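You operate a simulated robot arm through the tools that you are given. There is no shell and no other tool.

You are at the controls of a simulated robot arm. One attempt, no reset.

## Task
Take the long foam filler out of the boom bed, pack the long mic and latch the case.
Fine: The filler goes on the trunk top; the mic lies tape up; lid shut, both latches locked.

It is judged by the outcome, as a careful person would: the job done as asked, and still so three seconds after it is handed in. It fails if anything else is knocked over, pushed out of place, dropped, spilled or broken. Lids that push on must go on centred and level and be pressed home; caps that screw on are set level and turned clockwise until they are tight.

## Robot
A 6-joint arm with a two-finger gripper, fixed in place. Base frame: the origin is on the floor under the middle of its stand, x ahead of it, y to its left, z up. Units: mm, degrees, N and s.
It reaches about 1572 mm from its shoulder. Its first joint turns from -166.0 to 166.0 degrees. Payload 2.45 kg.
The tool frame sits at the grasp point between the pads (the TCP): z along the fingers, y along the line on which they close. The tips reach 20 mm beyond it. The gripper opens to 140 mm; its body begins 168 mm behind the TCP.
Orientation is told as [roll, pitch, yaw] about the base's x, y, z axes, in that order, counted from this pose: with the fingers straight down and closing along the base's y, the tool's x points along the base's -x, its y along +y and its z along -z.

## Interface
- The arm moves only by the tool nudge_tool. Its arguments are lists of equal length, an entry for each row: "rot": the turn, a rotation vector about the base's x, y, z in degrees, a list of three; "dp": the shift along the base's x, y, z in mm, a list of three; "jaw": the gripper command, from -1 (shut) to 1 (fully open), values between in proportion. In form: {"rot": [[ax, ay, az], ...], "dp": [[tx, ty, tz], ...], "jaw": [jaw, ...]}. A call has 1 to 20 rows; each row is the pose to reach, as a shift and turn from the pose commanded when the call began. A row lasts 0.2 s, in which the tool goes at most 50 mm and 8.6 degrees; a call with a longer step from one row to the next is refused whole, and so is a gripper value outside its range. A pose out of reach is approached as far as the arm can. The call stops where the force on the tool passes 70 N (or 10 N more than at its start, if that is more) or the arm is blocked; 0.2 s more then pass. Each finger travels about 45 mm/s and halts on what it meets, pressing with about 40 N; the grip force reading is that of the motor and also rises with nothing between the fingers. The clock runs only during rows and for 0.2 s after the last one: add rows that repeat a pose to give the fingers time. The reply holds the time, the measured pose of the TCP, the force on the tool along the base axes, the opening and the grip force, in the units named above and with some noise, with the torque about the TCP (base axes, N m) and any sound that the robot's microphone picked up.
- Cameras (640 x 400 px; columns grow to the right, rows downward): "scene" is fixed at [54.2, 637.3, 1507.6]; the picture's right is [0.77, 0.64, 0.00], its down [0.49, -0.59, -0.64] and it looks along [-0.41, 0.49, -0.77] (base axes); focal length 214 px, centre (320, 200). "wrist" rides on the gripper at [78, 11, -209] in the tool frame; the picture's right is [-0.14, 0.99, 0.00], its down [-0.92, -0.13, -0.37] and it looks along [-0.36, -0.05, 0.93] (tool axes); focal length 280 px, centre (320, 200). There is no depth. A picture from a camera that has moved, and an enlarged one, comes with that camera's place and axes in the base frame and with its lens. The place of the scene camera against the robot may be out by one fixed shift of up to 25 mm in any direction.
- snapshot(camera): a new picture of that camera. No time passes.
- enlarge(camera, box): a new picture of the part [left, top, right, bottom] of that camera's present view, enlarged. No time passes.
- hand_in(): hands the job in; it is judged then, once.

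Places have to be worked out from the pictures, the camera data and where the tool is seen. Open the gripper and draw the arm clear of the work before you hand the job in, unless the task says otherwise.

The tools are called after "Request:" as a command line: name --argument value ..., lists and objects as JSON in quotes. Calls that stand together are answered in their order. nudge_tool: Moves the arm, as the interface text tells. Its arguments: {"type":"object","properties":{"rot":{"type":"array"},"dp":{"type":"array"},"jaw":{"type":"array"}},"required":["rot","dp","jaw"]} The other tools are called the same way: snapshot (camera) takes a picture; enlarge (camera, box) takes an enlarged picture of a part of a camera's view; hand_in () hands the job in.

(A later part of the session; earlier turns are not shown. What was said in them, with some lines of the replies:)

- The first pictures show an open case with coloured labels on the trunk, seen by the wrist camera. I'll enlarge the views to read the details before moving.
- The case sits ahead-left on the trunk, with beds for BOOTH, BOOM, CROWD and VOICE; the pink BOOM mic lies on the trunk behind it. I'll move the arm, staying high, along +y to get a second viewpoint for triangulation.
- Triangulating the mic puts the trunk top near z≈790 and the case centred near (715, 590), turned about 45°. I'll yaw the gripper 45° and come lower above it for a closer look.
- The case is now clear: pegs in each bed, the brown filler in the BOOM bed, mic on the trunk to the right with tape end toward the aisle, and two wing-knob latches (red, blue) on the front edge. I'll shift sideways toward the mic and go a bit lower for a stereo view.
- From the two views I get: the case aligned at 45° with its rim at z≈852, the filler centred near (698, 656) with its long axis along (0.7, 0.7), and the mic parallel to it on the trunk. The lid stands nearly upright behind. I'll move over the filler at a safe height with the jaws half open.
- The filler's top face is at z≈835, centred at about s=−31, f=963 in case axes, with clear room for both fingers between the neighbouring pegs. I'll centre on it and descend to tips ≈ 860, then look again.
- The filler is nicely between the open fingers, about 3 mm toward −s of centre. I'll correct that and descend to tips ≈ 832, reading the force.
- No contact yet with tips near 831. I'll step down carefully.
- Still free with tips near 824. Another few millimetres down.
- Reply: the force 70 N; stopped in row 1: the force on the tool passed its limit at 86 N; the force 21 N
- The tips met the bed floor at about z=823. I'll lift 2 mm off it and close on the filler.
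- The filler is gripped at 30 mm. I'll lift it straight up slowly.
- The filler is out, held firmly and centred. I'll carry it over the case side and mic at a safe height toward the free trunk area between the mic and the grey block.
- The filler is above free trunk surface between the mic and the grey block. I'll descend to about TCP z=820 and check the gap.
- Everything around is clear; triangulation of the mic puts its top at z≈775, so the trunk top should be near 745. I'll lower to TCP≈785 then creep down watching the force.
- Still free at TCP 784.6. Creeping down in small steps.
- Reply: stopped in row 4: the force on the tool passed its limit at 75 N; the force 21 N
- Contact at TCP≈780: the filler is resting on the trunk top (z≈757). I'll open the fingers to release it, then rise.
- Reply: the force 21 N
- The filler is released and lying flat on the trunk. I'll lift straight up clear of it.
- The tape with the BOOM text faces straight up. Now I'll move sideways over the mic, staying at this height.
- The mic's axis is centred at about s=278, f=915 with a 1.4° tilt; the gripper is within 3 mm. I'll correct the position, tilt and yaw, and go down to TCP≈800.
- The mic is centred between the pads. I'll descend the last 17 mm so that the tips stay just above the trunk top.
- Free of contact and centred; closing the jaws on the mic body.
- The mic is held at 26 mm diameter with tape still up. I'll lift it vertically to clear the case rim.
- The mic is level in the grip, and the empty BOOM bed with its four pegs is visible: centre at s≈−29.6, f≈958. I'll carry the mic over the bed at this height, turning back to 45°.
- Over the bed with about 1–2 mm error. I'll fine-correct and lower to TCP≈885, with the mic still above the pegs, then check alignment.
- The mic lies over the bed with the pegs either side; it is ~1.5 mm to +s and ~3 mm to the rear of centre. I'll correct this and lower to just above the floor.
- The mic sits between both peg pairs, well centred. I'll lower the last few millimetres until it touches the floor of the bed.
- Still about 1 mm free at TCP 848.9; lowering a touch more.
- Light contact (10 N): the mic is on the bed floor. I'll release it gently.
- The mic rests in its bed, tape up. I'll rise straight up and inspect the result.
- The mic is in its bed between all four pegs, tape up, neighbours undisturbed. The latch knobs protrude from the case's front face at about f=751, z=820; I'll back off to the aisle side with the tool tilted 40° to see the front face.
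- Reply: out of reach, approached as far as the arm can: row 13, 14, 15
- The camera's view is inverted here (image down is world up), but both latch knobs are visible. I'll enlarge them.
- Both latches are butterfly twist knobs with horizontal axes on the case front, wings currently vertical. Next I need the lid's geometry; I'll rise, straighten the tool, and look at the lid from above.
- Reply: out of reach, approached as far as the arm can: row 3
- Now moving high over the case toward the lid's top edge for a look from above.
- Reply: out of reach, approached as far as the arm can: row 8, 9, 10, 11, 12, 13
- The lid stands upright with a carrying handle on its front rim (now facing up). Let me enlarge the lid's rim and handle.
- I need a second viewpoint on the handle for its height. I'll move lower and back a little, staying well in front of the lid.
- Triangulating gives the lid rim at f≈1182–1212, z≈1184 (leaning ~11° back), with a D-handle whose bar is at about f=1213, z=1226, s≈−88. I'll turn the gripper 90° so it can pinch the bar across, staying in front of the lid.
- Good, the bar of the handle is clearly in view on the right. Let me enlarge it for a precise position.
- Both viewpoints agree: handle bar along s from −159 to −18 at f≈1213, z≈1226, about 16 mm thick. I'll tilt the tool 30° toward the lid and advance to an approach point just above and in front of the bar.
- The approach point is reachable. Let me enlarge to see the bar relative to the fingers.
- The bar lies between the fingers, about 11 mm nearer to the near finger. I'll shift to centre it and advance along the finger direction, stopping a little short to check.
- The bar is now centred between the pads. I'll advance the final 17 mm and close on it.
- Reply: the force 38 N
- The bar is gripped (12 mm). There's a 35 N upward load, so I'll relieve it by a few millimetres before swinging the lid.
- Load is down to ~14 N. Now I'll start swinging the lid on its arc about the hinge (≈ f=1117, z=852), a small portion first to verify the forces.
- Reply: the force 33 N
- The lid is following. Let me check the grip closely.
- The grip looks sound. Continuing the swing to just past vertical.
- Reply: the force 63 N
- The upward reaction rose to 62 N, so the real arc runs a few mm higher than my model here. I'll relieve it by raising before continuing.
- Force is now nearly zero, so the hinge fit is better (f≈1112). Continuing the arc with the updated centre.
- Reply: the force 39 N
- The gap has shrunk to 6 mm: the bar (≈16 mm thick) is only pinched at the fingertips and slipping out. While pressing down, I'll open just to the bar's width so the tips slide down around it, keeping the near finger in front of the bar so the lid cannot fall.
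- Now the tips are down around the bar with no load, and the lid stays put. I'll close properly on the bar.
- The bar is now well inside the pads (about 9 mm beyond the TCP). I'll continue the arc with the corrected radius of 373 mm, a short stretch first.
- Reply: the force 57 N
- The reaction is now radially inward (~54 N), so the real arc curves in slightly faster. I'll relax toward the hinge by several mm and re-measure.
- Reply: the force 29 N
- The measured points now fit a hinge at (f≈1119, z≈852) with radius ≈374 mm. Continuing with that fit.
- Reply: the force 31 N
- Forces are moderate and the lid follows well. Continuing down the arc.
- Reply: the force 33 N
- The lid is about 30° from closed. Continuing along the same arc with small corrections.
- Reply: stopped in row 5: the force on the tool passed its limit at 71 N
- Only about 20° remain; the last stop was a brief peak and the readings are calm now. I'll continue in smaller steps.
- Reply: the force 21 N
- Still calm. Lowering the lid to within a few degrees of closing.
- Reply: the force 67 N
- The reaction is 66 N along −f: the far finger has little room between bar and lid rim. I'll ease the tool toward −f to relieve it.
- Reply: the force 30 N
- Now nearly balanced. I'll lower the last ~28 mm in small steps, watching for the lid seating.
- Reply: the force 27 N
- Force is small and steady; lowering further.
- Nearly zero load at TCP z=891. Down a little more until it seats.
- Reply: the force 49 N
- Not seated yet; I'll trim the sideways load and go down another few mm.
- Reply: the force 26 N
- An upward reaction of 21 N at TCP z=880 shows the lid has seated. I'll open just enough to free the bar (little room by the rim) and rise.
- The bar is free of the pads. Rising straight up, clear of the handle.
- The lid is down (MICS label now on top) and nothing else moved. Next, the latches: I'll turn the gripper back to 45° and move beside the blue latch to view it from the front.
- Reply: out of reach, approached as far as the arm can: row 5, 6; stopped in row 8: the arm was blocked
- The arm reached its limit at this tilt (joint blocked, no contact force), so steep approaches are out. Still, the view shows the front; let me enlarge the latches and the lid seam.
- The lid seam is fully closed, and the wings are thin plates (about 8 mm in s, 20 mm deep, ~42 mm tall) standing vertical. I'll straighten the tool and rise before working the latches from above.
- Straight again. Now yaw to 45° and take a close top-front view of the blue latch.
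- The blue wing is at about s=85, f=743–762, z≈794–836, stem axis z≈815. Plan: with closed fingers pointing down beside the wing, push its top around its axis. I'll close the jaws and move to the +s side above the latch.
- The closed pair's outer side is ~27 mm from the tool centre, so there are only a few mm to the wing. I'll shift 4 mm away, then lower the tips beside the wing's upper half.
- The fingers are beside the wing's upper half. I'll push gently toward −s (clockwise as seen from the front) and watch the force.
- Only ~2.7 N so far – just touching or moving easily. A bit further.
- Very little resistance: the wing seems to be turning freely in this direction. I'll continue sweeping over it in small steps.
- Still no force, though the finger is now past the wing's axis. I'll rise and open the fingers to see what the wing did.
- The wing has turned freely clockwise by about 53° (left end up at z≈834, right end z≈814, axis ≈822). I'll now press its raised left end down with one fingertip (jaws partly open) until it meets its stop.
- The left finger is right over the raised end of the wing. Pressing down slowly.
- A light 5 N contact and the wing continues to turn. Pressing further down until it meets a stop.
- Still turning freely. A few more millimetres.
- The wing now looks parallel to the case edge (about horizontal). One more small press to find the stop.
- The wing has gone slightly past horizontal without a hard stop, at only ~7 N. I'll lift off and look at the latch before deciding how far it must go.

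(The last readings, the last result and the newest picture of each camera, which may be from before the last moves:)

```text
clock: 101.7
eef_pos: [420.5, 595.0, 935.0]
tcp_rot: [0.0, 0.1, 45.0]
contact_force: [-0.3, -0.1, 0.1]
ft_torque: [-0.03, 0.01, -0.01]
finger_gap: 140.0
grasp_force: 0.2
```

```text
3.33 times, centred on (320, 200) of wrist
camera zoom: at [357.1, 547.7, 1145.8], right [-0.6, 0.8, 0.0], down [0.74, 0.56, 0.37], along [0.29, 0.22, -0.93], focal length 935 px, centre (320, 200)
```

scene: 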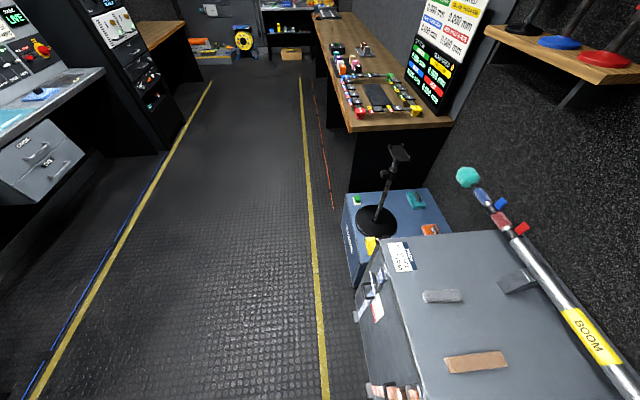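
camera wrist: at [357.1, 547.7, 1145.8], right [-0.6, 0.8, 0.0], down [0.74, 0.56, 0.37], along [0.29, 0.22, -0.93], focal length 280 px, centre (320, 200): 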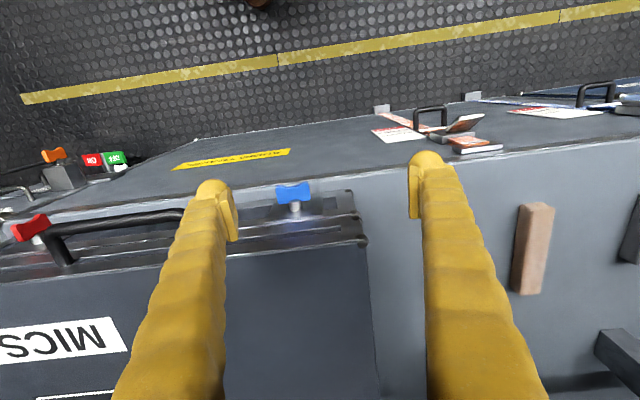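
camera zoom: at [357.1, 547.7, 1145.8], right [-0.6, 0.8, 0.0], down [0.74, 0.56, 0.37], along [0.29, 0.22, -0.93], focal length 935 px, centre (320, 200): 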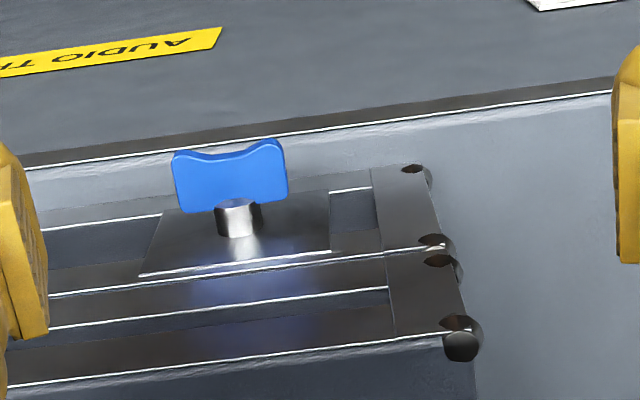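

The blue wing is now horizontal (a quarter turn clockwise, within a few degrees), parallel with the case edge. Now I'll move to the red latch the same way, keeping above the handle.

Request:
nudge_tool --rot '[[0, 0, 0], [0, 0, 0], [0, 0, 0], [0, 0, 0], [0, 0, 0], [0, 0, 0], [0, 0, 0], [0, 0, 0], [0, 0, 0], [0, 0, 0]]' --dp '[[5, -5, 20], [35, -30, 30], [70, -58, 30], [105, -87, 30], [140, -116, 30], [175, -145, 30], [210, -174, 30], [240, -199, 30], [258, -230, 30], [258, -230, 30]]' --jaw '[1, 1, 1, 1, 1, 1, 1, 1, 1, 1]'

Request:
snapshot --camera "wrist"

Request:
enlarge --camera "wrist" --box '[200, 130, 400, 260]'

```text
clock: 103.9
eef_pos: [676.8, 367.3, 967.8]
tcp_rot: [0.1, 0.1, 45.0]
contact_force: [0.2, 0.3, -0.2]
ft_torque: [0.04, -0.04, 0.0]
finger_gap: 140.1
grasp_force: 0.1
```

```text
taken
camera wrist: at [614.0, 319.1, 1177.8], right [-0.6, 0.8, 0.0], down [0.74, 0.56, 0.37], along [0.29, 0.22, -0.93], focal length 280 px, centre (320, 200)
```

wrist: 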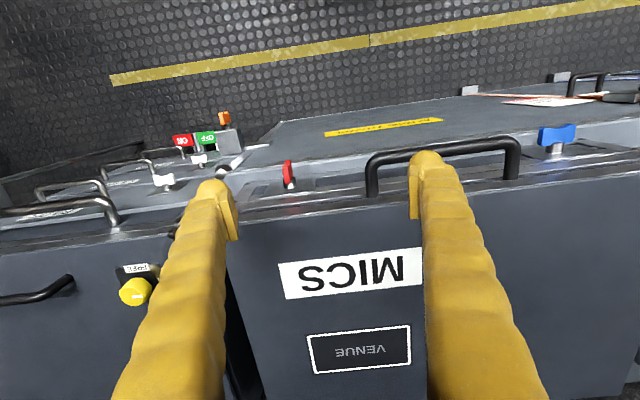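

```text
3.08 times, centred on (300, 195) of wrist
camera zoom: at [614.0, 319.1, 1177.8], right [-0.6, 0.8, 0.0], down [0.74, 0.56, 0.37], along [0.29, 0.22, -0.93], focal length 863 px, centre (382, 215)
```

zoom: 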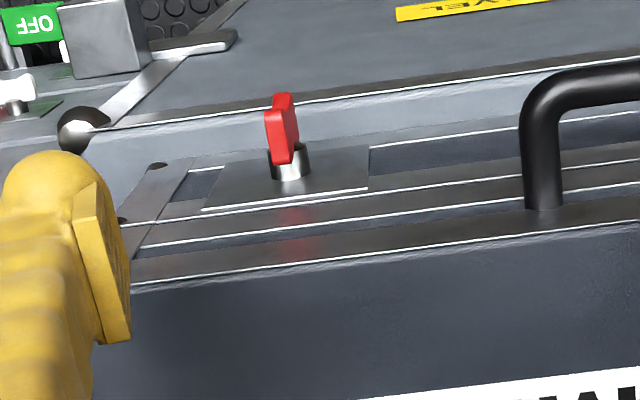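

The red wing stands vertical at s≈−263.5 with its axis at z≈825; the handle is well to the right. I'll close the fingers, lower them on its +s side with clearance.

Request:
nudge_tool --rot '[[0, 0, 0], [0, 0, 0], [0, 0, 0], [0, 0, 0], [0, 0, 0], [0, 0, 0], [0, 0, 0], [0, 0, 0], [0, 0, 0]]' --dp '[[4, 2, 0], [8, 5, 0], [11.2, 6.7, 0], [11.2, 6.7, 0], [11.2, 6.7, -30], [11.2, 6.7, -60], [11.2, 6.7, -90], [11.2, 6.7, -100], [11.2, 6.7, -100]]' --jaw '[0.5, 0, -0.5, -1, -1, -1, -1, -1, -1]'

Request:
snapshot --camera "wrist"

Request:
enlarge --camera "wrist" --box '[220, 120, 400, 260]'

```text
clock: 105.9
eef_pos: [687.9, 374.5, 865.9]
tcp_rot: [0.1, 0.0, 44.9]
contact_force: [-1.0, 0.2, -0.4]
ft_torque: [0.02, 0.01, -0.01]
finger_gap: 0.0
grasp_force: 26.6
```

```text
taken
camera wrist: at [625.7, 326.0, 1076.0], right [-0.6, 0.8, 0.0], down [0.74, 0.56, 0.37], along [0.29, 0.22, -0.93], focal length 280 px, centre (320, 200)
```

wrist: 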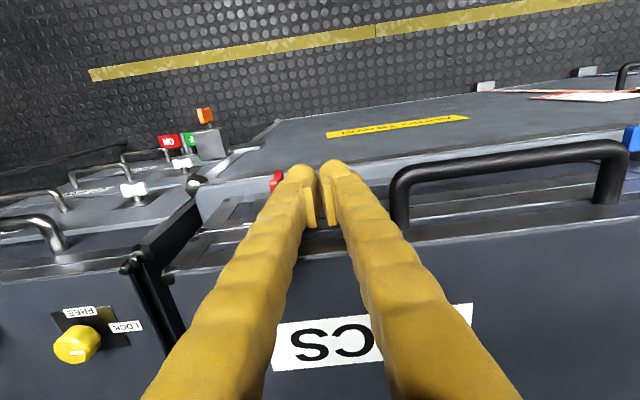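

```text
2.86 times, centred on (310, 190) of wrist
camera zoom: at [625.7, 326.0, 1076.0], right [-0.6, 0.8, 0.0], down [0.74, 0.56, 0.37], along [0.29, 0.22, -0.93], focal length 801 px, centre (349, 229)
```

zoom: 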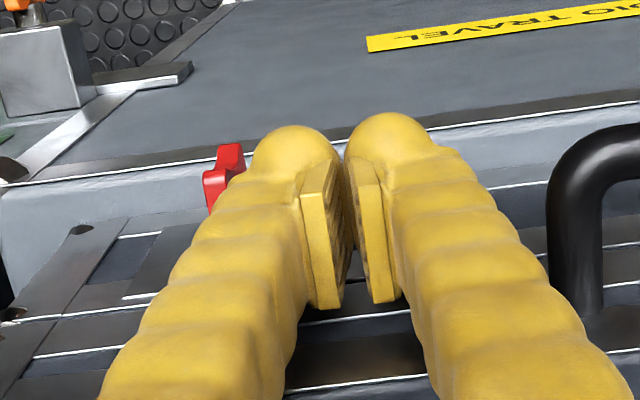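

Clear on the right of the red wing. Lowering the tips to about z=828 and then sweeping toward −s.

Request:
nudge_tool --rot '[[0, 0, 0], [0, 0, 0], [0, 0, 0], [0, 0, 0], [0, 0, 0], [0, 0, 0]]' --dp '[[0, 0, -8], [0, 0, -18], [2.8, -2.8, -18], [5.7, -5.7, -18], [8.5, -8.5, -18], [8.5, -8.5, -18]]' --jaw '[-1, -1, -1, -1, -1, -1]'

Request:
enlarge --camera "wrist" --box '[220, 120, 400, 260]'

```text
clock: 107.3
eef_pos: [698.2, 362.6, 847.7]
tcp_rot: [0.0, 0.0, 45.0]
contact_force: [0.6, 0.7, -0.8]
ft_torque: [0.03, 0.0, 0.02]
finger_gap: 0.0
grasp_force: 29.4
```

```text
2.86 times, centred on (310, 190) of wrist
camera zoom: at [635.6, 315.1, 1057.7], right [-0.6, 0.8, 0.0], down [0.74, 0.56, 0.37], along [0.29, 0.22, -0.93], focal length 801 px, centre (349, 229)
```

zoom: 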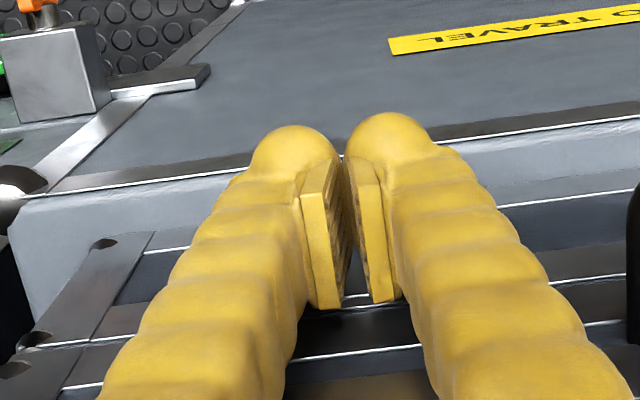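

No resistance yet; continuing the sweep over the wing.

Request:
nudge_tool --rot '[[0, 0, 0], [0, 0, 0], [0, 0, 0], [0, 0, 0], [0, 0, 0]]' --dp '[[2.1, -2.1, 0], [4.2, -4.2, 0], [6.4, -6.4, 0], [8.5, -8.5, 0], [8.5, -8.5, 0]]' --jaw '[-1, -1, -1, -1, -1]'

Request:
nudge_tool --rot '[[0, 0, 0], [0, 0, 0], [0, 0, 0], [0, 0, 0], [0, 0, 0], [0, 0, 0]]' --dp '[[0, 0, 15], [0, 0, 40], [-10, -10, 70], [-20, -20, 95], [-25, -25, 95], [-25, -25, 95]]' --jaw '[-1, -1, -0.5, 0, 0.2, 0.2]'

Request:
snapshot --camera "wrist"

Request:
enlarge --camera "wrist" --box '[220, 130, 400, 260]'

```text
clock: 108.5
eef_pos: [707.2, 355.5, 847.8]
tcp_rot: [0.0, 0.1, 45.0]
contact_force: [-0.9, 0.1, 1.0]
ft_torque: [0.02, 0.01, -0.03]
finger_gap: 0.0
grasp_force: 29.5
```

```text
clock: 109.9
eef_pos: [684.8, 329.9, 941.7]
tcp_rot: [0.1, 0.0, 44.9]
contact_force: [0.2, -0.1, -0.5]
ft_torque: [-0.03, -0.09, -0.01]
finger_gap: 83.9
grasp_force: 0.1
```

```text
taken
camera wrist: at [622.1, 281.1, 1151.4], right [-0.6, 0.8, 0.0], down [0.74, 0.56, 0.37], along [0.29, 0.22, -0.93], focal length 280 px, centre (320, 200)
```

wrist: 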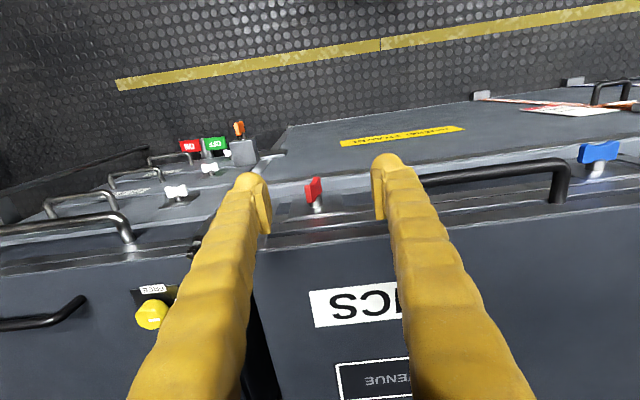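

```text
3.08 times, centred on (310, 195) of wrist
camera zoom: at [622.1, 281.1, 1151.4], right [-0.6, 0.8, 0.0], down [0.74, 0.56, 0.37], along [0.29, 0.22, -0.93], focal length 863 px, centre (351, 215)
```

zoom: 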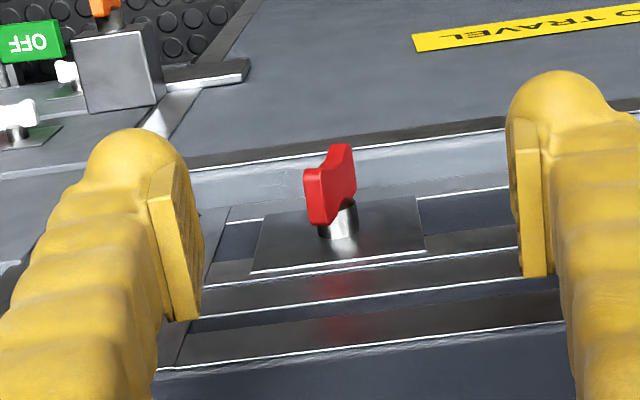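

The red wing turned about 30°. I'll repeat the sweep with the tips lower (z≈819) to turn it further.

Request:
nudge_tool --rot '[[0, 0, 0], [0, 0, 0], [0, 0, 0], [0, 0, 0], [0, 0, 0], [0, 0, 0], [0, 0, 0], [0, 0, 0], [0, 0, 0], [0, 0, 0]]' --dp '[[1, 15, 0], [2, 30, 0], [3.2, 44.2, 0], [3.2, 44.2, 0], [3.2, 44.2, -30], [3.2, 44.2, -60], [3.2, 44.2, -85], [3.2, 44.2, -100], [3.2, 44.2, -103], [3.2, 44.2, -103]]' --jaw '[-0.2, -0.6, -1, -1, -1, -1, -1, -1, -1, -1]'

Request:
nudge_tool --rot '[[0, 0, 0], [0, 0, 0], [0, 0, 0], [0, 0, 0], [0, 0, 0], [0, 0, 0], [0, 0, 0]]' --dp '[[3, -3, 0], [6, -6, 0], [9, -9, 0], [12, -12, 0], [15, -15, 0], [18, -18, 0], [18, -18, 0]]' --jaw '[-1, -1, -1, -1, -1, -1, -1]'

Request:
snapshot --camera "wrist"

```text
clock: 112.1
eef_pos: [687.0, 373.2, 838.4]
tcp_rot: [0.1, 0.1, 45.0]
contact_force: [0.0, -0.2, 0.0]
ft_torque: [0.01, 0.0, 0.0]
finger_gap: 0.1
grasp_force: 29.7
```

```text
clock: 113.7
eef_pos: [706.0, 354.7, 838.4]
tcp_rot: [0.0, 0.1, 45.0]
contact_force: [-1.3, 2.8, -0.2]
ft_torque: [-0.01, 0.0, 0.06]
finger_gap: 0.0
grasp_force: 29.4
```

```text
taken
camera wrist: at [642.2, 307.3, 1049.1], right [-0.6, 0.8, 0.0], down [0.74, 0.56, 0.37], along [0.29, 0.22, -0.93], focal length 280 px, centre (320, 200)
```

wrist: 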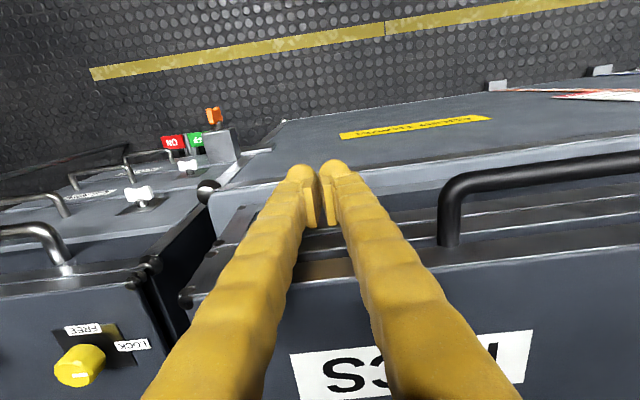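

Now lift, open to a 40 mm gap and place the left finger over the red wing's raised end.

Request:
nudge_tool --rot '[[0, 0, 0], [0, 0, 0], [0, 0, 0], [0, 0, 0], [0, 0, 0], [0, 0, 0]]' --dp '[[0, 0, 10], [0, 0, 30], [-4.9, 4.9, 36], [-4.9, 4.9, 36], [-4.9, 4.9, 36], [-4.9, 4.9, 36]]' --jaw '[-1, -1, -0.7, -0.43, -0.43, -0.43]'

Request:
snapshot --camera "wrist"

Request:
enlarge --camera "wrist" --box '[220, 130, 400, 260]'

```text
clock: 115.1
eef_pos: [699.3, 361.4, 873.7]
tcp_rot: [0.1, 0.1, 44.9]
contact_force: [-0.1, -0.4, 0.0]
ft_torque: [0.01, -0.03, 0.02]
finger_gap: 40.0
grasp_force: 0.0
```

```text
taken
camera wrist: at [636.6, 313.3, 1083.9], right [-0.6, 0.8, 0.0], down [0.74, 0.56, 0.37], along [0.29, 0.22, -0.93], focal length 280 px, centre (320, 200)
```

wrist: 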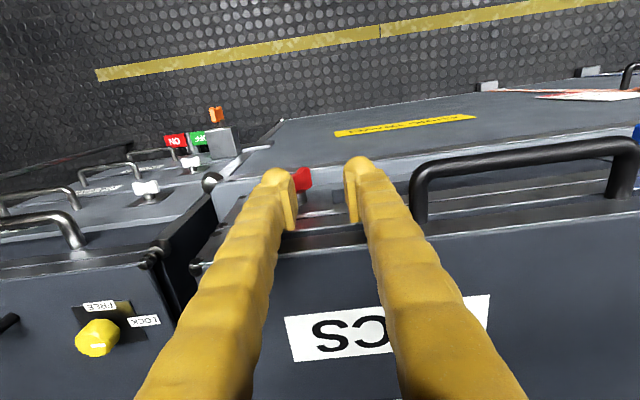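

```text
3.08 times, centred on (310, 195) of wrist
camera zoom: at [636.6, 313.3, 1083.9], right [-0.6, 0.8, 0.0], down [0.74, 0.56, 0.37], along [0.29, 0.22, -0.93], focal length 863 px, centre (351, 215)
```

zoom: 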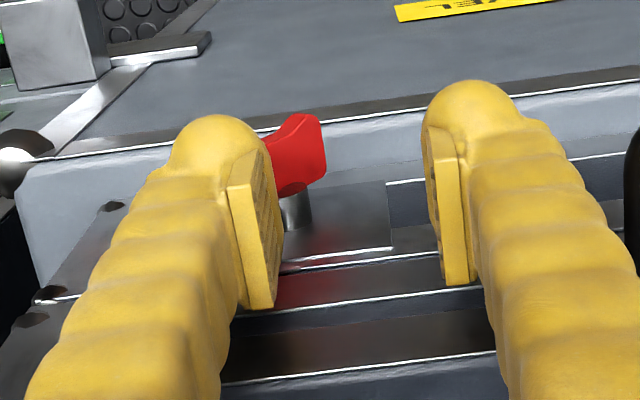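

The left finger is above the raised left end of the red wing. Pressing down gradually.

Request:
nudge_tool --rot '[[0, 0, 0], [0, 0, 0], [0, 0, 0], [0, 0, 0], [0, 0, 0], [0, 0, 0], [0, 0, 0], [0, 0, 0]]' --dp '[[0, 0, -8], [0, 0, -14], [0, 0, -20], [0, 0, -24], [0, 0, -27], [0, 0, -30], [0, 0, -32], [0, 0, -32]]' --jaw '[-0.43, -0.43, -0.43, -0.43, -0.43, -0.43, -0.43, -0.43]'

Request:
enlarge --camera "wrist" --box '[220, 130, 400, 260]'

```text
clock: 116.9
eef_pos: [698.7, 361.9, 842.8]
tcp_rot: [0.2, 0.1, 45.0]
contact_force: [0.5, 1.1, 2.2]
ft_torque: [-0.04, -0.03, 0.02]
finger_gap: 39.5
grasp_force: 0.0
```

```text
3.08 times, centred on (310, 195) of wrist
camera zoom: at [636.2, 313.6, 1053.0], right [-0.6, 0.8, 0.0], down [0.74, 0.56, 0.37], along [0.29, 0.22, -0.93], focal length 863 px, centre (351, 215)
```

zoom: 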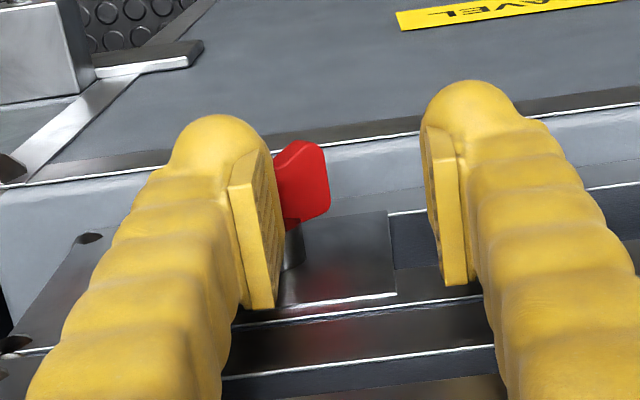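

Turning easily (2 N). A few more mm down to bring it to horizontal.

Request:
nudge_tool --rot '[[0, 0, 0], [0, 0, 0], [0, 0, 0], [0, 0, 0]]' --dp '[[0, 0, -2], [0, 0, -4], [0, 0, -6], [0, 0, -6]]' --jaw '[-0.43, -0.43, -0.43, -0.43]'

Request:
enlarge --camera "wrist" --box '[220, 130, 400, 260]'

```text
clock: 117.9
eef_pos: [700.0, 361.3, 838.9]
tcp_rot: [0.2, -0.1, 45.0]
contact_force: [-8.0, -6.1, 36.3]
ft_torque: [-0.63, -0.72, -0.53]
finger_gap: 39.6
grasp_force: 0.0
```

```text
3.08 times, centred on (310, 195) of wrist
camera zoom: at [636.5, 312.6, 1048.7], right [-0.6, 0.8, 0.0], down [0.74, 0.56, 0.37], along [0.29, 0.22, -0.93], focal length 863 px, centre (351, 215)
```

zoom: 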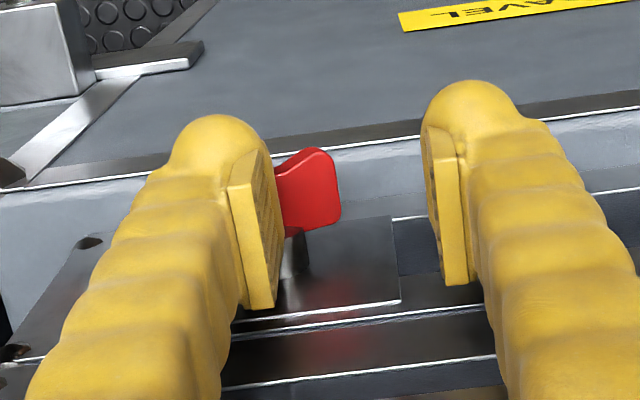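

A firm stop (36 N) – the red latch has reached its end position. I'll lift off and inspect it.

Request:
nudge_tool --rot '[[0, 0, 0], [0, 0, 0], [0, 0, 0], [0, 0, 0], [0, 0, 0], [0, 0, 0]]' --dp '[[0, 0, 10], [0, 0, 35], [-10, -10, 65], [-20, -20, 95], [-24, -24, 100], [-24, -24, 100]]' --jaw '[-0.43, -0.3, 0, 0.5, 1, 1]'

Request:
snapshot --camera "wrist"

Request:
enlarge --camera "wrist" --box '[220, 130, 400, 260]'

Request:
enlarge --camera "wrist" --box '[500, 80, 640, 200]'

```text
clock: 119.3
eef_pos: [675.5, 336.5, 940.0]
tcp_rot: [0.1, 0.1, 44.9]
contact_force: [0.9, 0.1, -0.5]
ft_torque: [0.0, -0.02, 0.01]
finger_gap: 134.9
grasp_force: 0.1
```

```text
taken
camera wrist: at [611.9, 288.6, 1149.6], right [-0.6, 0.8, 0.0], down [0.74, 0.56, 0.37], along [0.29, 0.22, -0.93], focal length 280 px, centre (320, 200)
```

wrist: 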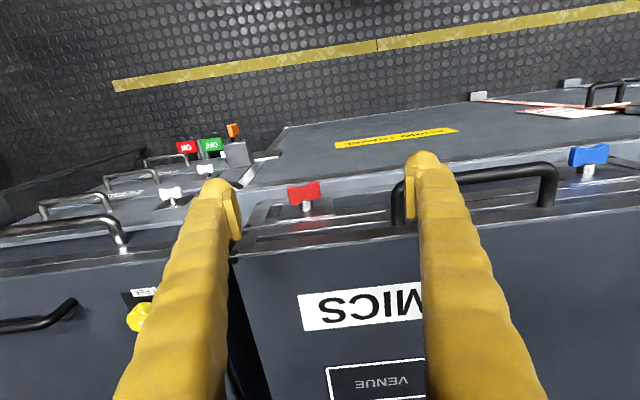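

```text
3.08 times, centred on (310, 195) of wrist
camera zoom: at [611.9, 288.6, 1149.6], right [-0.6, 0.8, 0.0], down [0.74, 0.56, 0.37], along [0.29, 0.22, -0.93], focal length 863 px, centre (351, 215)
```

zoom: 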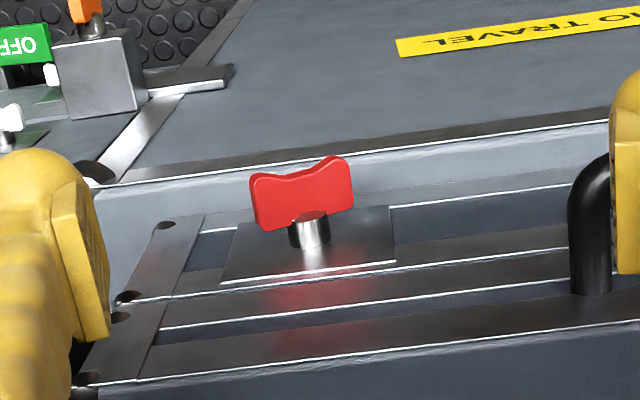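

```text
3.33 times, centred on (570, 140) of wrist
camera zoom: at [611.9, 288.6, 1149.6], right [-0.6, 0.8, 0.0], down [0.74, 0.56, 0.37], along [0.29, 0.22, -0.93], focal length 935 px, centre (-513, 400)
```

zoom: 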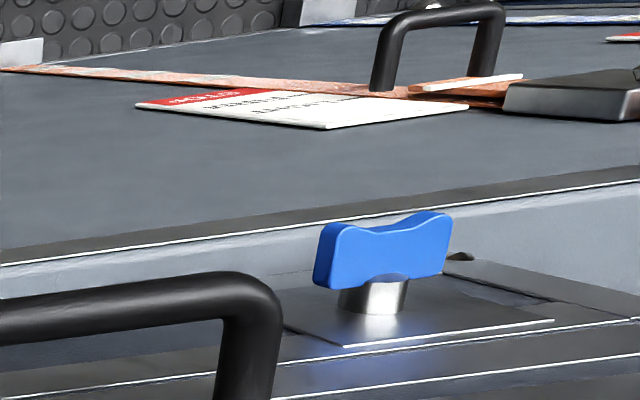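

Measured against its plate, the red wing is still ~15° short of horizontal (the firm contact was the pad pressing over the hub), while blue is at or slightly past horizontal. I'll press the red wing again with the finger further out to the left for leverage.

Request:
nudge_tool --rot '[[0, 0, 0], [0, 0, 0], [0, 0, 0], [0, 0, 0], [0, 0, 0], [0, 0, 0]]' --dp '[[8, 0, 0], [18, 8, 0], [29.5, 17.5, 0], [29.5, 17.5, -35], [29.5, 17.5, -70], [29.5, 17.5, -70]]' --jaw '[0.5, 0, -0.43, -0.43, -0.43, -0.43]'

Request:
snapshot --camera "wrist"

Request:
enlarge --camera "wrist" --box '[220, 130, 400, 260]'

```text
clock: 120.7
eef_pos: [705.8, 356.1, 869.4]
tcp_rot: [0.0, 0.1, 45.0]
contact_force: [0.6, 0.6, 0.0]
ft_torque: [0.0, 0.0, 0.02]
finger_gap: 39.9
grasp_force: 0.0
```

```text
taken
camera wrist: at [642.5, 307.4, 1079.6], right [-0.6, 0.8, 0.0], down [0.74, 0.56, 0.37], along [0.29, 0.22, -0.93], focal length 280 px, centre (320, 200)
```

wrist: 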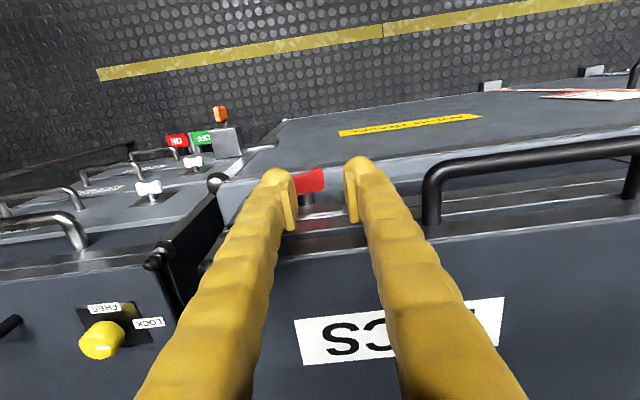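

```text
3.08 times, centred on (310, 195) of wrist
camera zoom: at [642.5, 307.4, 1079.6], right [-0.6, 0.8, 0.0], down [0.74, 0.56, 0.37], along [0.29, 0.22, -0.93], focal length 863 px, centre (351, 215)
```

zoom: 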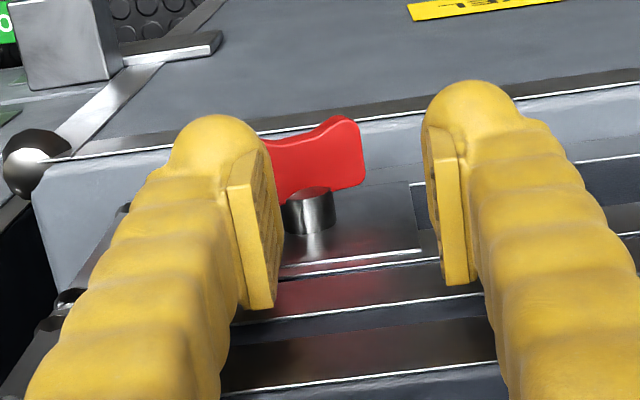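

Finger is now left of the stem. Pressing down.

Request:
nudge_tool --rot '[[0, 0, 0], [0, 0, 0], [0, 0, 0], [0, 0, 0], [0, 0, 0], [0, 0, 0], [0, 0, 0]]' --dp '[[0, 0, -8], [0, 0, -16], [0, 0, -21], [0, 0, -24], [0, 0, -27], [0, 0, -29], [0, 0, -29]]' --jaw '[-0.43, -0.43, -0.43, -0.43, -0.43, -0.43, -0.43]'

Request:
enlarge --camera "wrist" --box '[220, 130, 400, 260]'

```text
clock: 122.3
eef_pos: [703.0, 354.4, 840.8]
tcp_rot: [0.1, 0.1, 45.0]
contact_force: [0.7, 0.9, 2.1]
ft_torque: [-0.05, -0.07, 0.01]
finger_gap: 40.3
grasp_force: 0.0
```

```text
3.08 times, centred on (310, 195) of wrist
camera zoom: at [641.0, 306.2, 1049.9], right [-0.6, 0.8, 0.0], down [0.74, 0.56, 0.37], along [0.29, 0.22, -0.93], focal length 863 px, centre (351, 215)
```

zoom: 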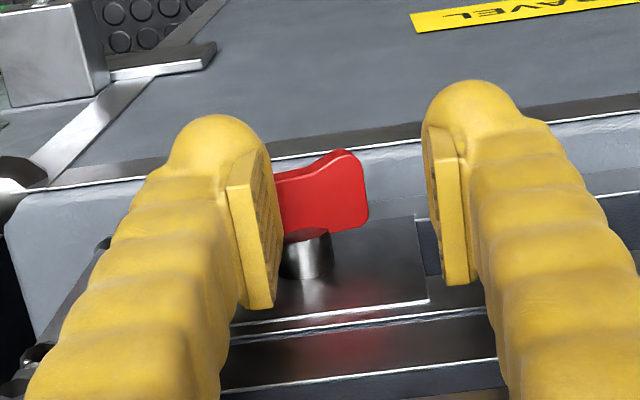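

Light contact (2 N). Pressing a little further to its stop.

Request:
nudge_tool --rot '[[0, 0, 0], [0, 0, 0], [0, 0, 0], [0, 0, 0]]' --dp '[[0, 0, -2], [0, 0, -4], [0, 0, -5], [0, 0, -5]]' --jaw '[-0.43, -0.43, -0.43, -0.43]'

Request:
enlarge --camera "wrist" --box '[220, 130, 400, 260]'

```text
clock: 123.3
eef_pos: [705.3, 353.5, 836.4]
tcp_rot: [0.1, 0.1, 45.0]
contact_force: [-8.5, -8.7, 32.9]
ft_torque: [-0.79, -0.65, -0.34]
finger_gap: 41.1
grasp_force: 1.3
```

```text
3.08 times, centred on (310, 195) of wrist
camera zoom: at [641.7, 305.8, 1045.5], right [-0.6, 0.8, 0.0], down [0.74, 0.56, 0.37], along [0.29, 0.22, -0.93], focal length 863 px, centre (351, 215)
```

zoom: 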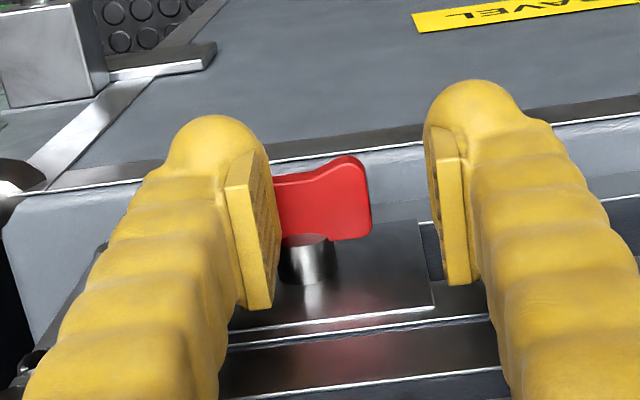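

A firm stop with good leverage (33 N at ~16 mm from the axis). Lifting off to check the red wing's angle.

Request:
nudge_tool --rot '[[0, 0, 0], [0, 0, 0], [0, 0, 0], [0, 0, 0], [0, 0, 0], [0, 0, 0]]' --dp '[[0, 0, 10], [0, 0, 35], [-10, -10, 65], [-24, -12, 95], [-30, -18, 104], [-30, -18, 104]]' --jaw '[-0.43, -0.3, 0, 0.5, 1, 1]'

Request:
snapshot --camera "wrist"

Request:
enlarge --camera "wrist" --box '[220, 130, 400, 260]'

```text
clock: 124.7
eef_pos: [675.1, 336.2, 937.2]
tcp_rot: [0.1, 0.1, 45.0]
contact_force: [0.5, 0.0, 0.8]
ft_torque: [-0.03, -0.03, -0.02]
finger_gap: 134.8
grasp_force: 0.0
```

```text
taken
camera wrist: at [611.5, 289.2, 1148.4], right [-0.6, 0.8, 0.0], down [0.74, 0.56, 0.37], along [0.29, 0.22, -0.93], focal length 280 px, centre (320, 200)
```

wrist: 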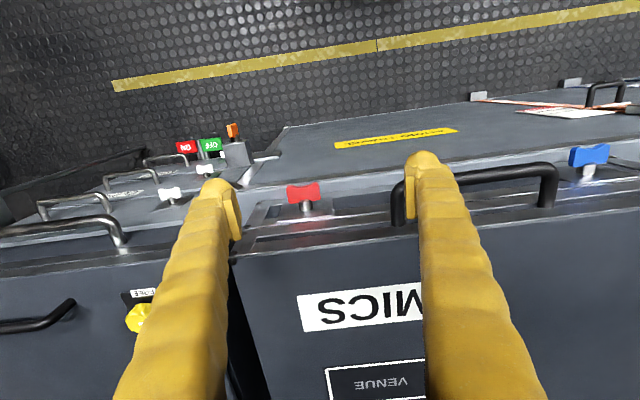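

```text
3.08 times, centred on (310, 195) of wrist
camera zoom: at [611.5, 289.2, 1148.4], right [-0.6, 0.8, 0.0], down [0.74, 0.56, 0.37], along [0.29, 0.22, -0.93], focal length 863 px, centre (351, 215)
```

zoom: 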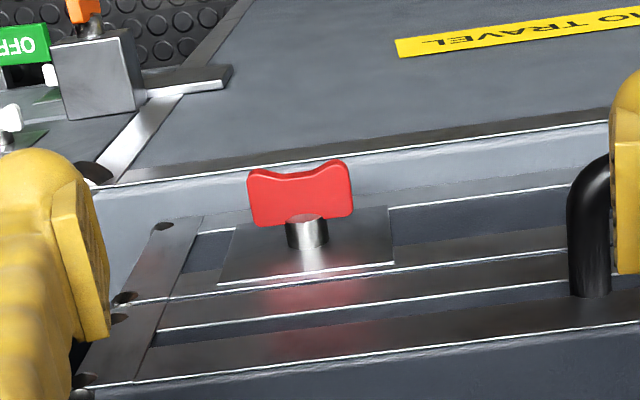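

Red now lies parallel with its plate, same as blue. To be certain blue is fully at its stop too, I'll return to it and press its left end with the same leverage.

Request:
nudge_tool --rot '[[0, 0, 0], [0, 0, 0], [0, 0, 0], [0, 0, 0], [0, 0, 0], [0, 0, 0], [0, 0, 0], [0, 0, 0], [0, 0, 0], [0, 0, 0], [0, 0, 0]]' --dp '[[-15, -5, 25], [-40, 20, 33], [-65, 55, 33], [-90, 90, 33], [-115, 125, 33], [-140, 160, 33], [-165, 195, 33], [-190, 230, 33], [-205, 252, 33], [-216, 267, 0], [-216, 267, 0]]' --jaw '[1, 1, 1, 1, 1, 0.5, 0, -0.43, -0.43, -0.43, -0.43]'

Request:
snapshot --camera "wrist"

Request:
enlarge --camera "wrist" --box '[220, 130, 400, 260]'

```text
clock: 127.1
eef_pos: [458.5, 605.4, 941.9]
tcp_rot: [0.1, 0.1, 45.0]
contact_force: [0.1, 0.4, -0.6]
ft_torque: [0.0, 0.01, 0.0]
finger_gap: 39.9
grasp_force: 0.0
```

```text
taken
camera wrist: at [394.8, 556.9, 1151.7], right [-0.6, 0.8, 0.0], down [0.74, 0.56, 0.37], along [0.29, 0.22, -0.93], focal length 280 px, centre (320, 200)
```

wrist: 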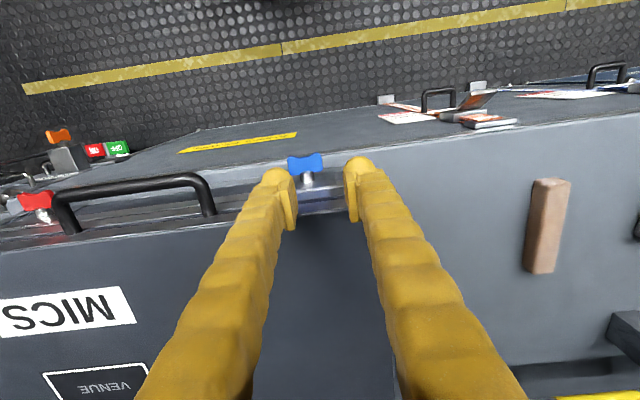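

```text
3.08 times, centred on (310, 195) of wrist
camera zoom: at [394.8, 556.9, 1151.7], right [-0.6, 0.8, 0.0], down [0.74, 0.56, 0.37], along [0.29, 0.22, -0.93], focal length 863 px, centre (351, 215)
```

zoom: 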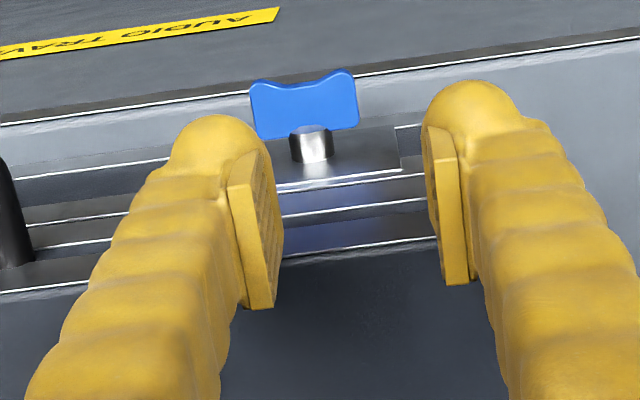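

Positioned above the blue wing. Descending to just above its left end, then pressing gently.

Request:
nudge_tool --rot '[[0, 0, 0], [0, 0, 0], [0, 0, 0], [0, 0, 0], [0, 0, 0], [0, 0, 0], [0, 0, 0], [0, 0, 0]]' --dp '[[2.1, -2.1, -30], [2.1, -2.1, -60], [2.1, -2.1, -80], [2.1, -2.1, -92], [2.1, -2.1, -97], [2.1, -2.1, -101], [2.1, -2.1, -104], [2.1, -2.1, -104]]' --jaw '[-0.43, -0.43, -0.43, -0.43, -0.43, -0.43, -0.43, -0.43]'

Request:
enlarge --camera "wrist" --box '[220, 130, 400, 260]'

```text
clock: 128.9
eef_pos: [460.4, 601.3, 835.6]
tcp_rot: [0.1, 0.1, 45.1]
contact_force: [-4.2, -2.3, 25.0]
ft_torque: [-0.52, -0.47, -0.15]
finger_gap: 39.3
grasp_force: 0.0
```

```text
3.08 times, centred on (310, 195) of wrist
camera zoom: at [396.6, 553.1, 1045.6], right [-0.6, 0.8, 0.0], down [0.74, 0.56, 0.37], along [0.29, 0.22, -0.93], focal length 863 px, centre (351, 215)
```

zoom: 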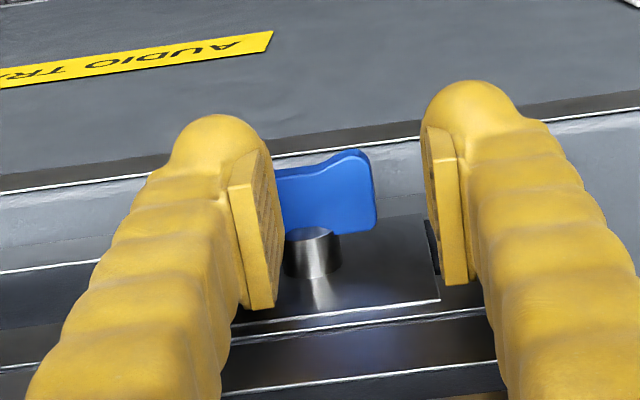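

Blue is also against its firm stop (25 N at the same height as red). I'll lift off and back away to check the whole result.

Request:
nudge_tool --rot '[[0, 0, 0], [0, 0, 0], [0, 0, 0], [0, 0, 0], [0, 0, 0], [0, 0, 0], [0, 0, 0], [0, 0, 0]]' --dp '[[0, 0, 10], [0, 0, 40], [0, -20, 80], [0, -50, 120], [0, -90, 160], [0, -130, 190], [0, -150, 200], [0, -150, 200]]' --jaw '[-0.43, -0.43, 0, 0.5, 1, 1, 1, 1]'

Request:
snapshot --camera "wrist"

Request:
enlarge --camera "wrist" --box '[160, 100, 480, 300]'

Request:
snapshot --camera "scene"

```text
refused: row 5 steps farther than a row can; nothing moved
```

```text
taken
camera wrist: at [396.6, 553.1, 1045.6], right [-0.6, 0.8, 0.0], down [0.74, 0.56, 0.37], along [0.29, 0.22, -0.93], focal length 280 px, centre (320, 200)
```

wrist: 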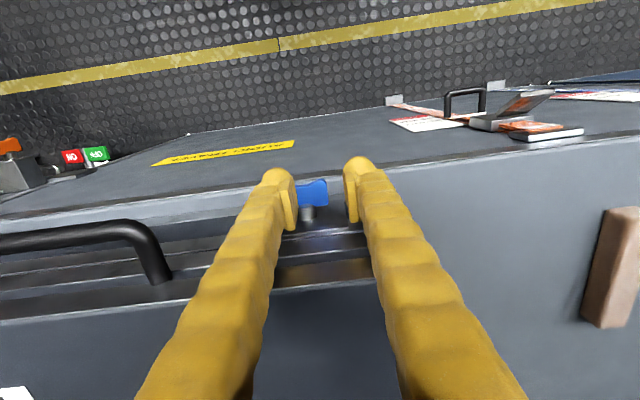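

```text
2.00 times, centred on (320, 200) of wrist
camera zoom: at [396.6, 553.1, 1045.6], right [-0.6, 0.8, 0.0], down [0.74, 0.56, 0.37], along [0.29, 0.22, -0.93], focal length 561 px, centre (320, 200)
```

zoom: 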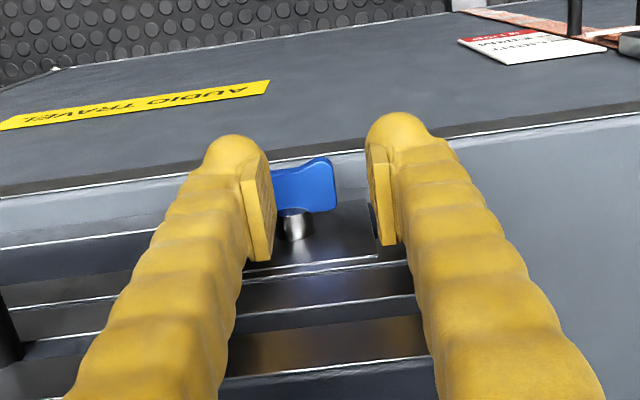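

```text
taken
```

scene: 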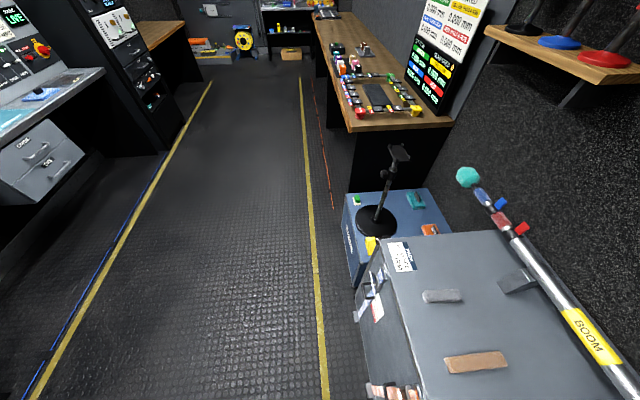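

That call was refused for an oversize step; nothing moved. Repeating the lift-off with smaller steps.

Request:
nudge_tool --rot '[[0, 0, 0], [0, 0, 0], [0, 0, 0], [0, 0, 0], [0, 0, 0], [0, 0, 0], [0, 0, 0], [0, 0, 0], [0, 0, 0], [0, 0, 0]]' --dp '[[0, 0, 10], [0, 0, 40], [5, -20, 75], [10, -45, 105], [20, -75, 135], [30, -105, 165], [40, -135, 190], [45, -160, 210], [45, -160, 220], [45, -160, 220]]' --jaw '[-0.43, -0.43, 0, 0.5, 1, 1, 1, 1, 1, 1]'

Request:
snapshot --camera "wrist"

Request:
enlarge --camera "wrist" --box '[160, 100, 480, 300]'

```text
clock: 131.1
eef_pos: [505.4, 440.6, 1053.6]
tcp_rot: [0.3, 0.1, 45.0]
contact_force: [0.0, 0.3, 0.6]
ft_torque: [0.01, -0.03, -0.02]
finger_gap: 139.8
grasp_force: 0.1
```

```text
taken
camera wrist: at [442.1, 392.6, 1264.6], right [-0.6, 0.8, 0.0], down [0.74, 0.56, 0.37], along [0.29, 0.22, -0.93], focal length 280 px, centre (320, 200)
```

wrist: 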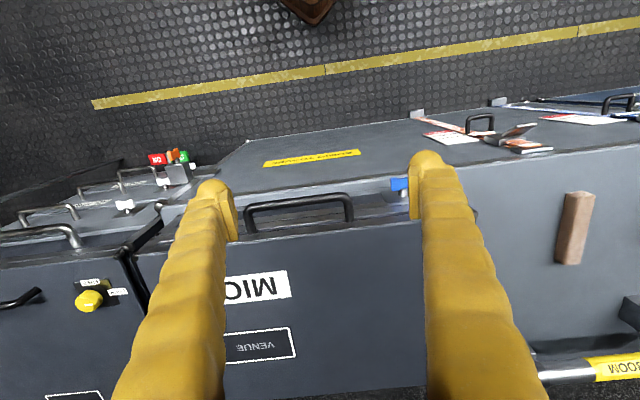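

```text
2.00 times, centred on (320, 200) of wrist
camera zoom: at [442.1, 392.6, 1264.6], right [-0.6, 0.8, 0.0], down [0.74, 0.56, 0.37], along [0.29, 0.22, -0.93], focal length 561 px, centre (320, 200)
```

zoom: 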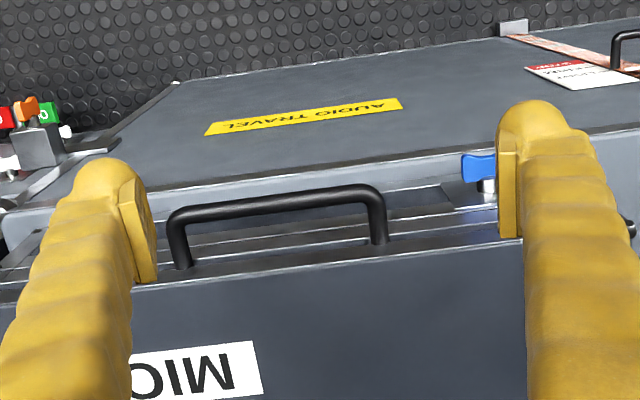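

Everything looks right from above. I'll take one inverted front view as before (moderate tilt, safely high) to confirm the lid seam and both wings.

Request:
nudge_tool --rot '[[4, -4, 0], [8, -8, 0], [12, -12, 0], [16, -16, 0], [20, -20, 0], [24, -24, 0], [26, -26, 0], [26, -26, 0]]' --dp '[[0, -8, -20], [2, -16, -40], [4, -24, -60], [6, -32, -80], [8, -40, -100], [9, -45, -120], [9, -45, -135], [9, -45, -135]]' --jaw '[0.5, 0, -0.5, -1, -1, -1, -1, -1]'

Request:
snapshot --camera "wrist"

Request:
enlarge --camera "wrist" --box '[80, 160, 600, 340]'

```text
clock: 132.9
eef_pos: [503.4, 401.0, 923.5]
tcp_rot: [-3.3, -33.9, 54.7]
contact_force: [0.4, 0.2, 1.0]
ft_torque: [-0.14, 0.19, -0.05]
finger_gap: 0.3
grasp_force: 12.9
out of reach, approached as far as the arm can: row 6, 7, 8
```

```text
taken
camera wrist: at [379.9, 266.1, 1053.0], right [-0.72, 0.69, 0.03], down [0.41, 0.39, 0.82], along [0.56, 0.61, -0.56], focal length 280 px, centre (320, 200)
```

wrist: 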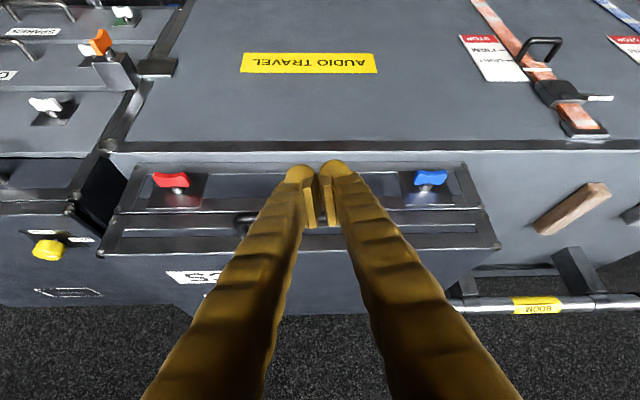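

```text
1.23 times, centred on (340, 250) of wrist
camera zoom: at [379.9, 266.1, 1053.0], right [-0.72, 0.69, 0.03], down [0.41, 0.39, 0.82], along [0.56, 0.61, -0.56], focal length 345 px, centre (295, 138)
```

zoom: 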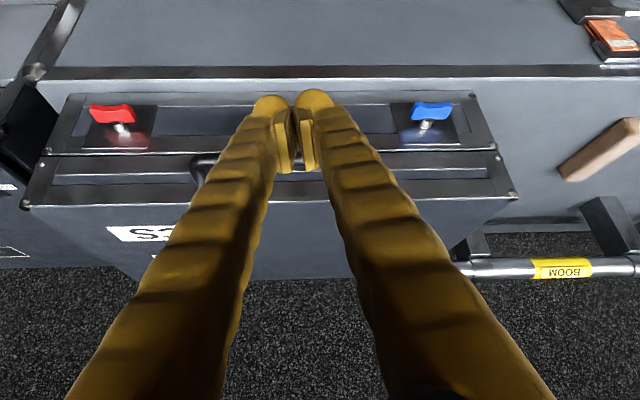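

Both wings are horizontal like the locked drawer knobs next door. A closer look at the seam and each latch.

Request:
enlarge --camera "wrist" --box '[90, 150, 290, 290]'

Request:
enlarge --camera "wrist" --box '[360, 150, 520, 270]'

```text
2.86 times, centred on (190, 220) of wrist
camera zoom: at [379.9, 266.1, 1053.0], right [-0.72, 0.69, 0.03], down [0.41, 0.39, 0.82], along [0.56, 0.61, -0.56], focal length 801 px, centre (691, 143)
```

zoom: 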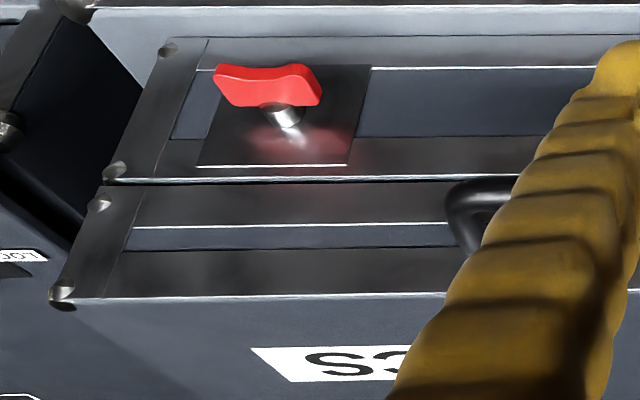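

```text
3.33 times, centred on (440, 210) of wrist
camera zoom: at [379.9, 266.1, 1053.0], right [-0.72, 0.69, 0.03], down [0.41, 0.39, 0.82], along [0.56, 0.61, -0.56], focal length 935 px, centre (-80, 167)
```

zoom: 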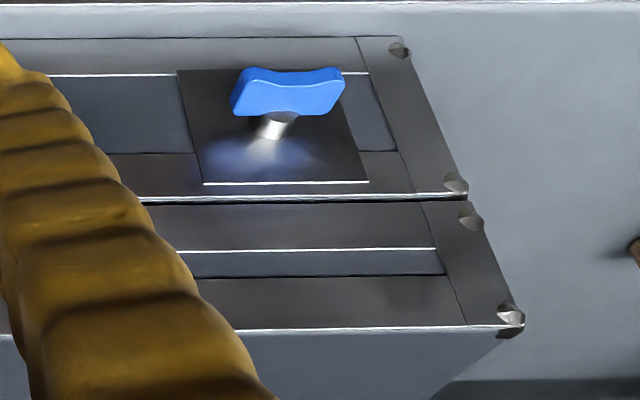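

The seam is thin and even along the front, and both wings are horizontal at their stops. I'll straighten the tool, rise, open the gripper and draw the arm clear.

Request:
nudge_tool --rot '[[-4, 4, 0], [-8, 8, 0], [-12, 12, 0], [-16, 16, 0], [-20, 20, 0], [-24, 24, 0], [-26, 26, 0], [-26, 26, 0], [-26, 26, 0], [-26, 26, 0]]' --dp '[[0, 0, 35], [0, 0, 75], [0, 0, 115], [0, 0, 155], [0, -10, 195], [0, -25, 235], [0, -45, 275], [0, -65, 310], [0, -80, 340], [0, -80, 340]]' --jaw '[-1, -0.5, 0, 0.5, 1, 1, 1, 1, 1, 1]'

Request:
snapshot --camera "wrist"

Request:
snapshot --camera "scene"

```text
clock: 135.1
eef_pos: [509.9, 323.4, 1266.9]
tcp_rot: [0.1, 0.1, 45.1]
contact_force: [0.0, 0.6, 0.3]
ft_torque: [-0.02, 0.01, 0.01]
finger_gap: 140.0
grasp_force: 0.0
out of reach, approached as far as the arm can: row 1
```

```text
taken
camera wrist: at [446.6, 274.9, 1477.0], right [-0.6, 0.8, 0.0], down [0.74, 0.56, 0.37], along [0.29, 0.22, -0.93], focal length 280 px, centre (320, 200)
```

wrist: 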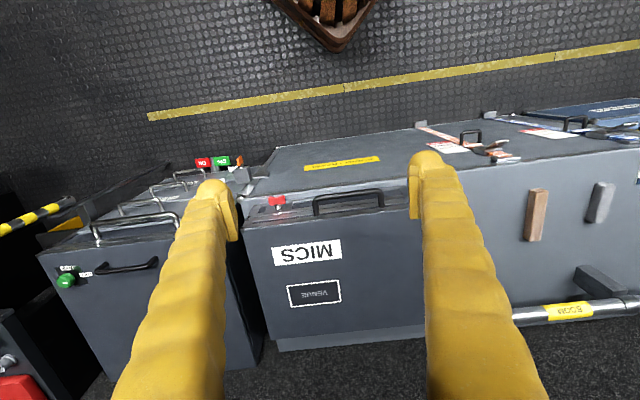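

```text
taken
```

scene: 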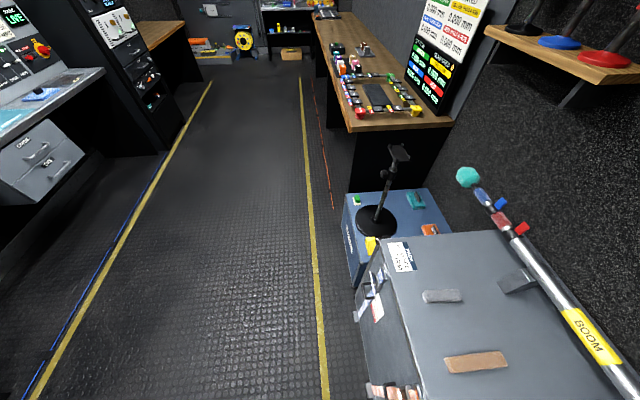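

The filler lies flat on the trunk top, the BOOM mic is packed tape up, and the lid is shut. Both latches are turned to their stops, the arm is clear with the gripper open, and nothing else has moved. I'm handing in.

Request:
hand_in

```text
The job is handed in.
```

I packed the long mic, put the filler on the trunk top, and closed and latched the case. I've handed the job in and haven't had a verdict back.

- **Filler:** it lies flat on the trunk top, between where the mic had been and the grey block.
- **Mic:** it sits in the boom bed between all four pegs, tape up, with the tape end toward the aisle like the other mics.
- **Lid:** it is shut, with a thin, even seam along the part of the front I could see. The handle slipped to the fingertips partway through closing, so I re-gripped it; the lid did not drop.
- **Latches:** I turned both wings a quarter turn clockwise, from vertical to horizontal, until each met a firm stop.

The latches have no lock markings. I took horizontal as locked because of the firm stops and because the knobs on the closed drawers next to the case also sit horizontal. I did not pull up on the lid to test it.

In the last pictures nothing else had moved, and the arm is clear with the gripper open.
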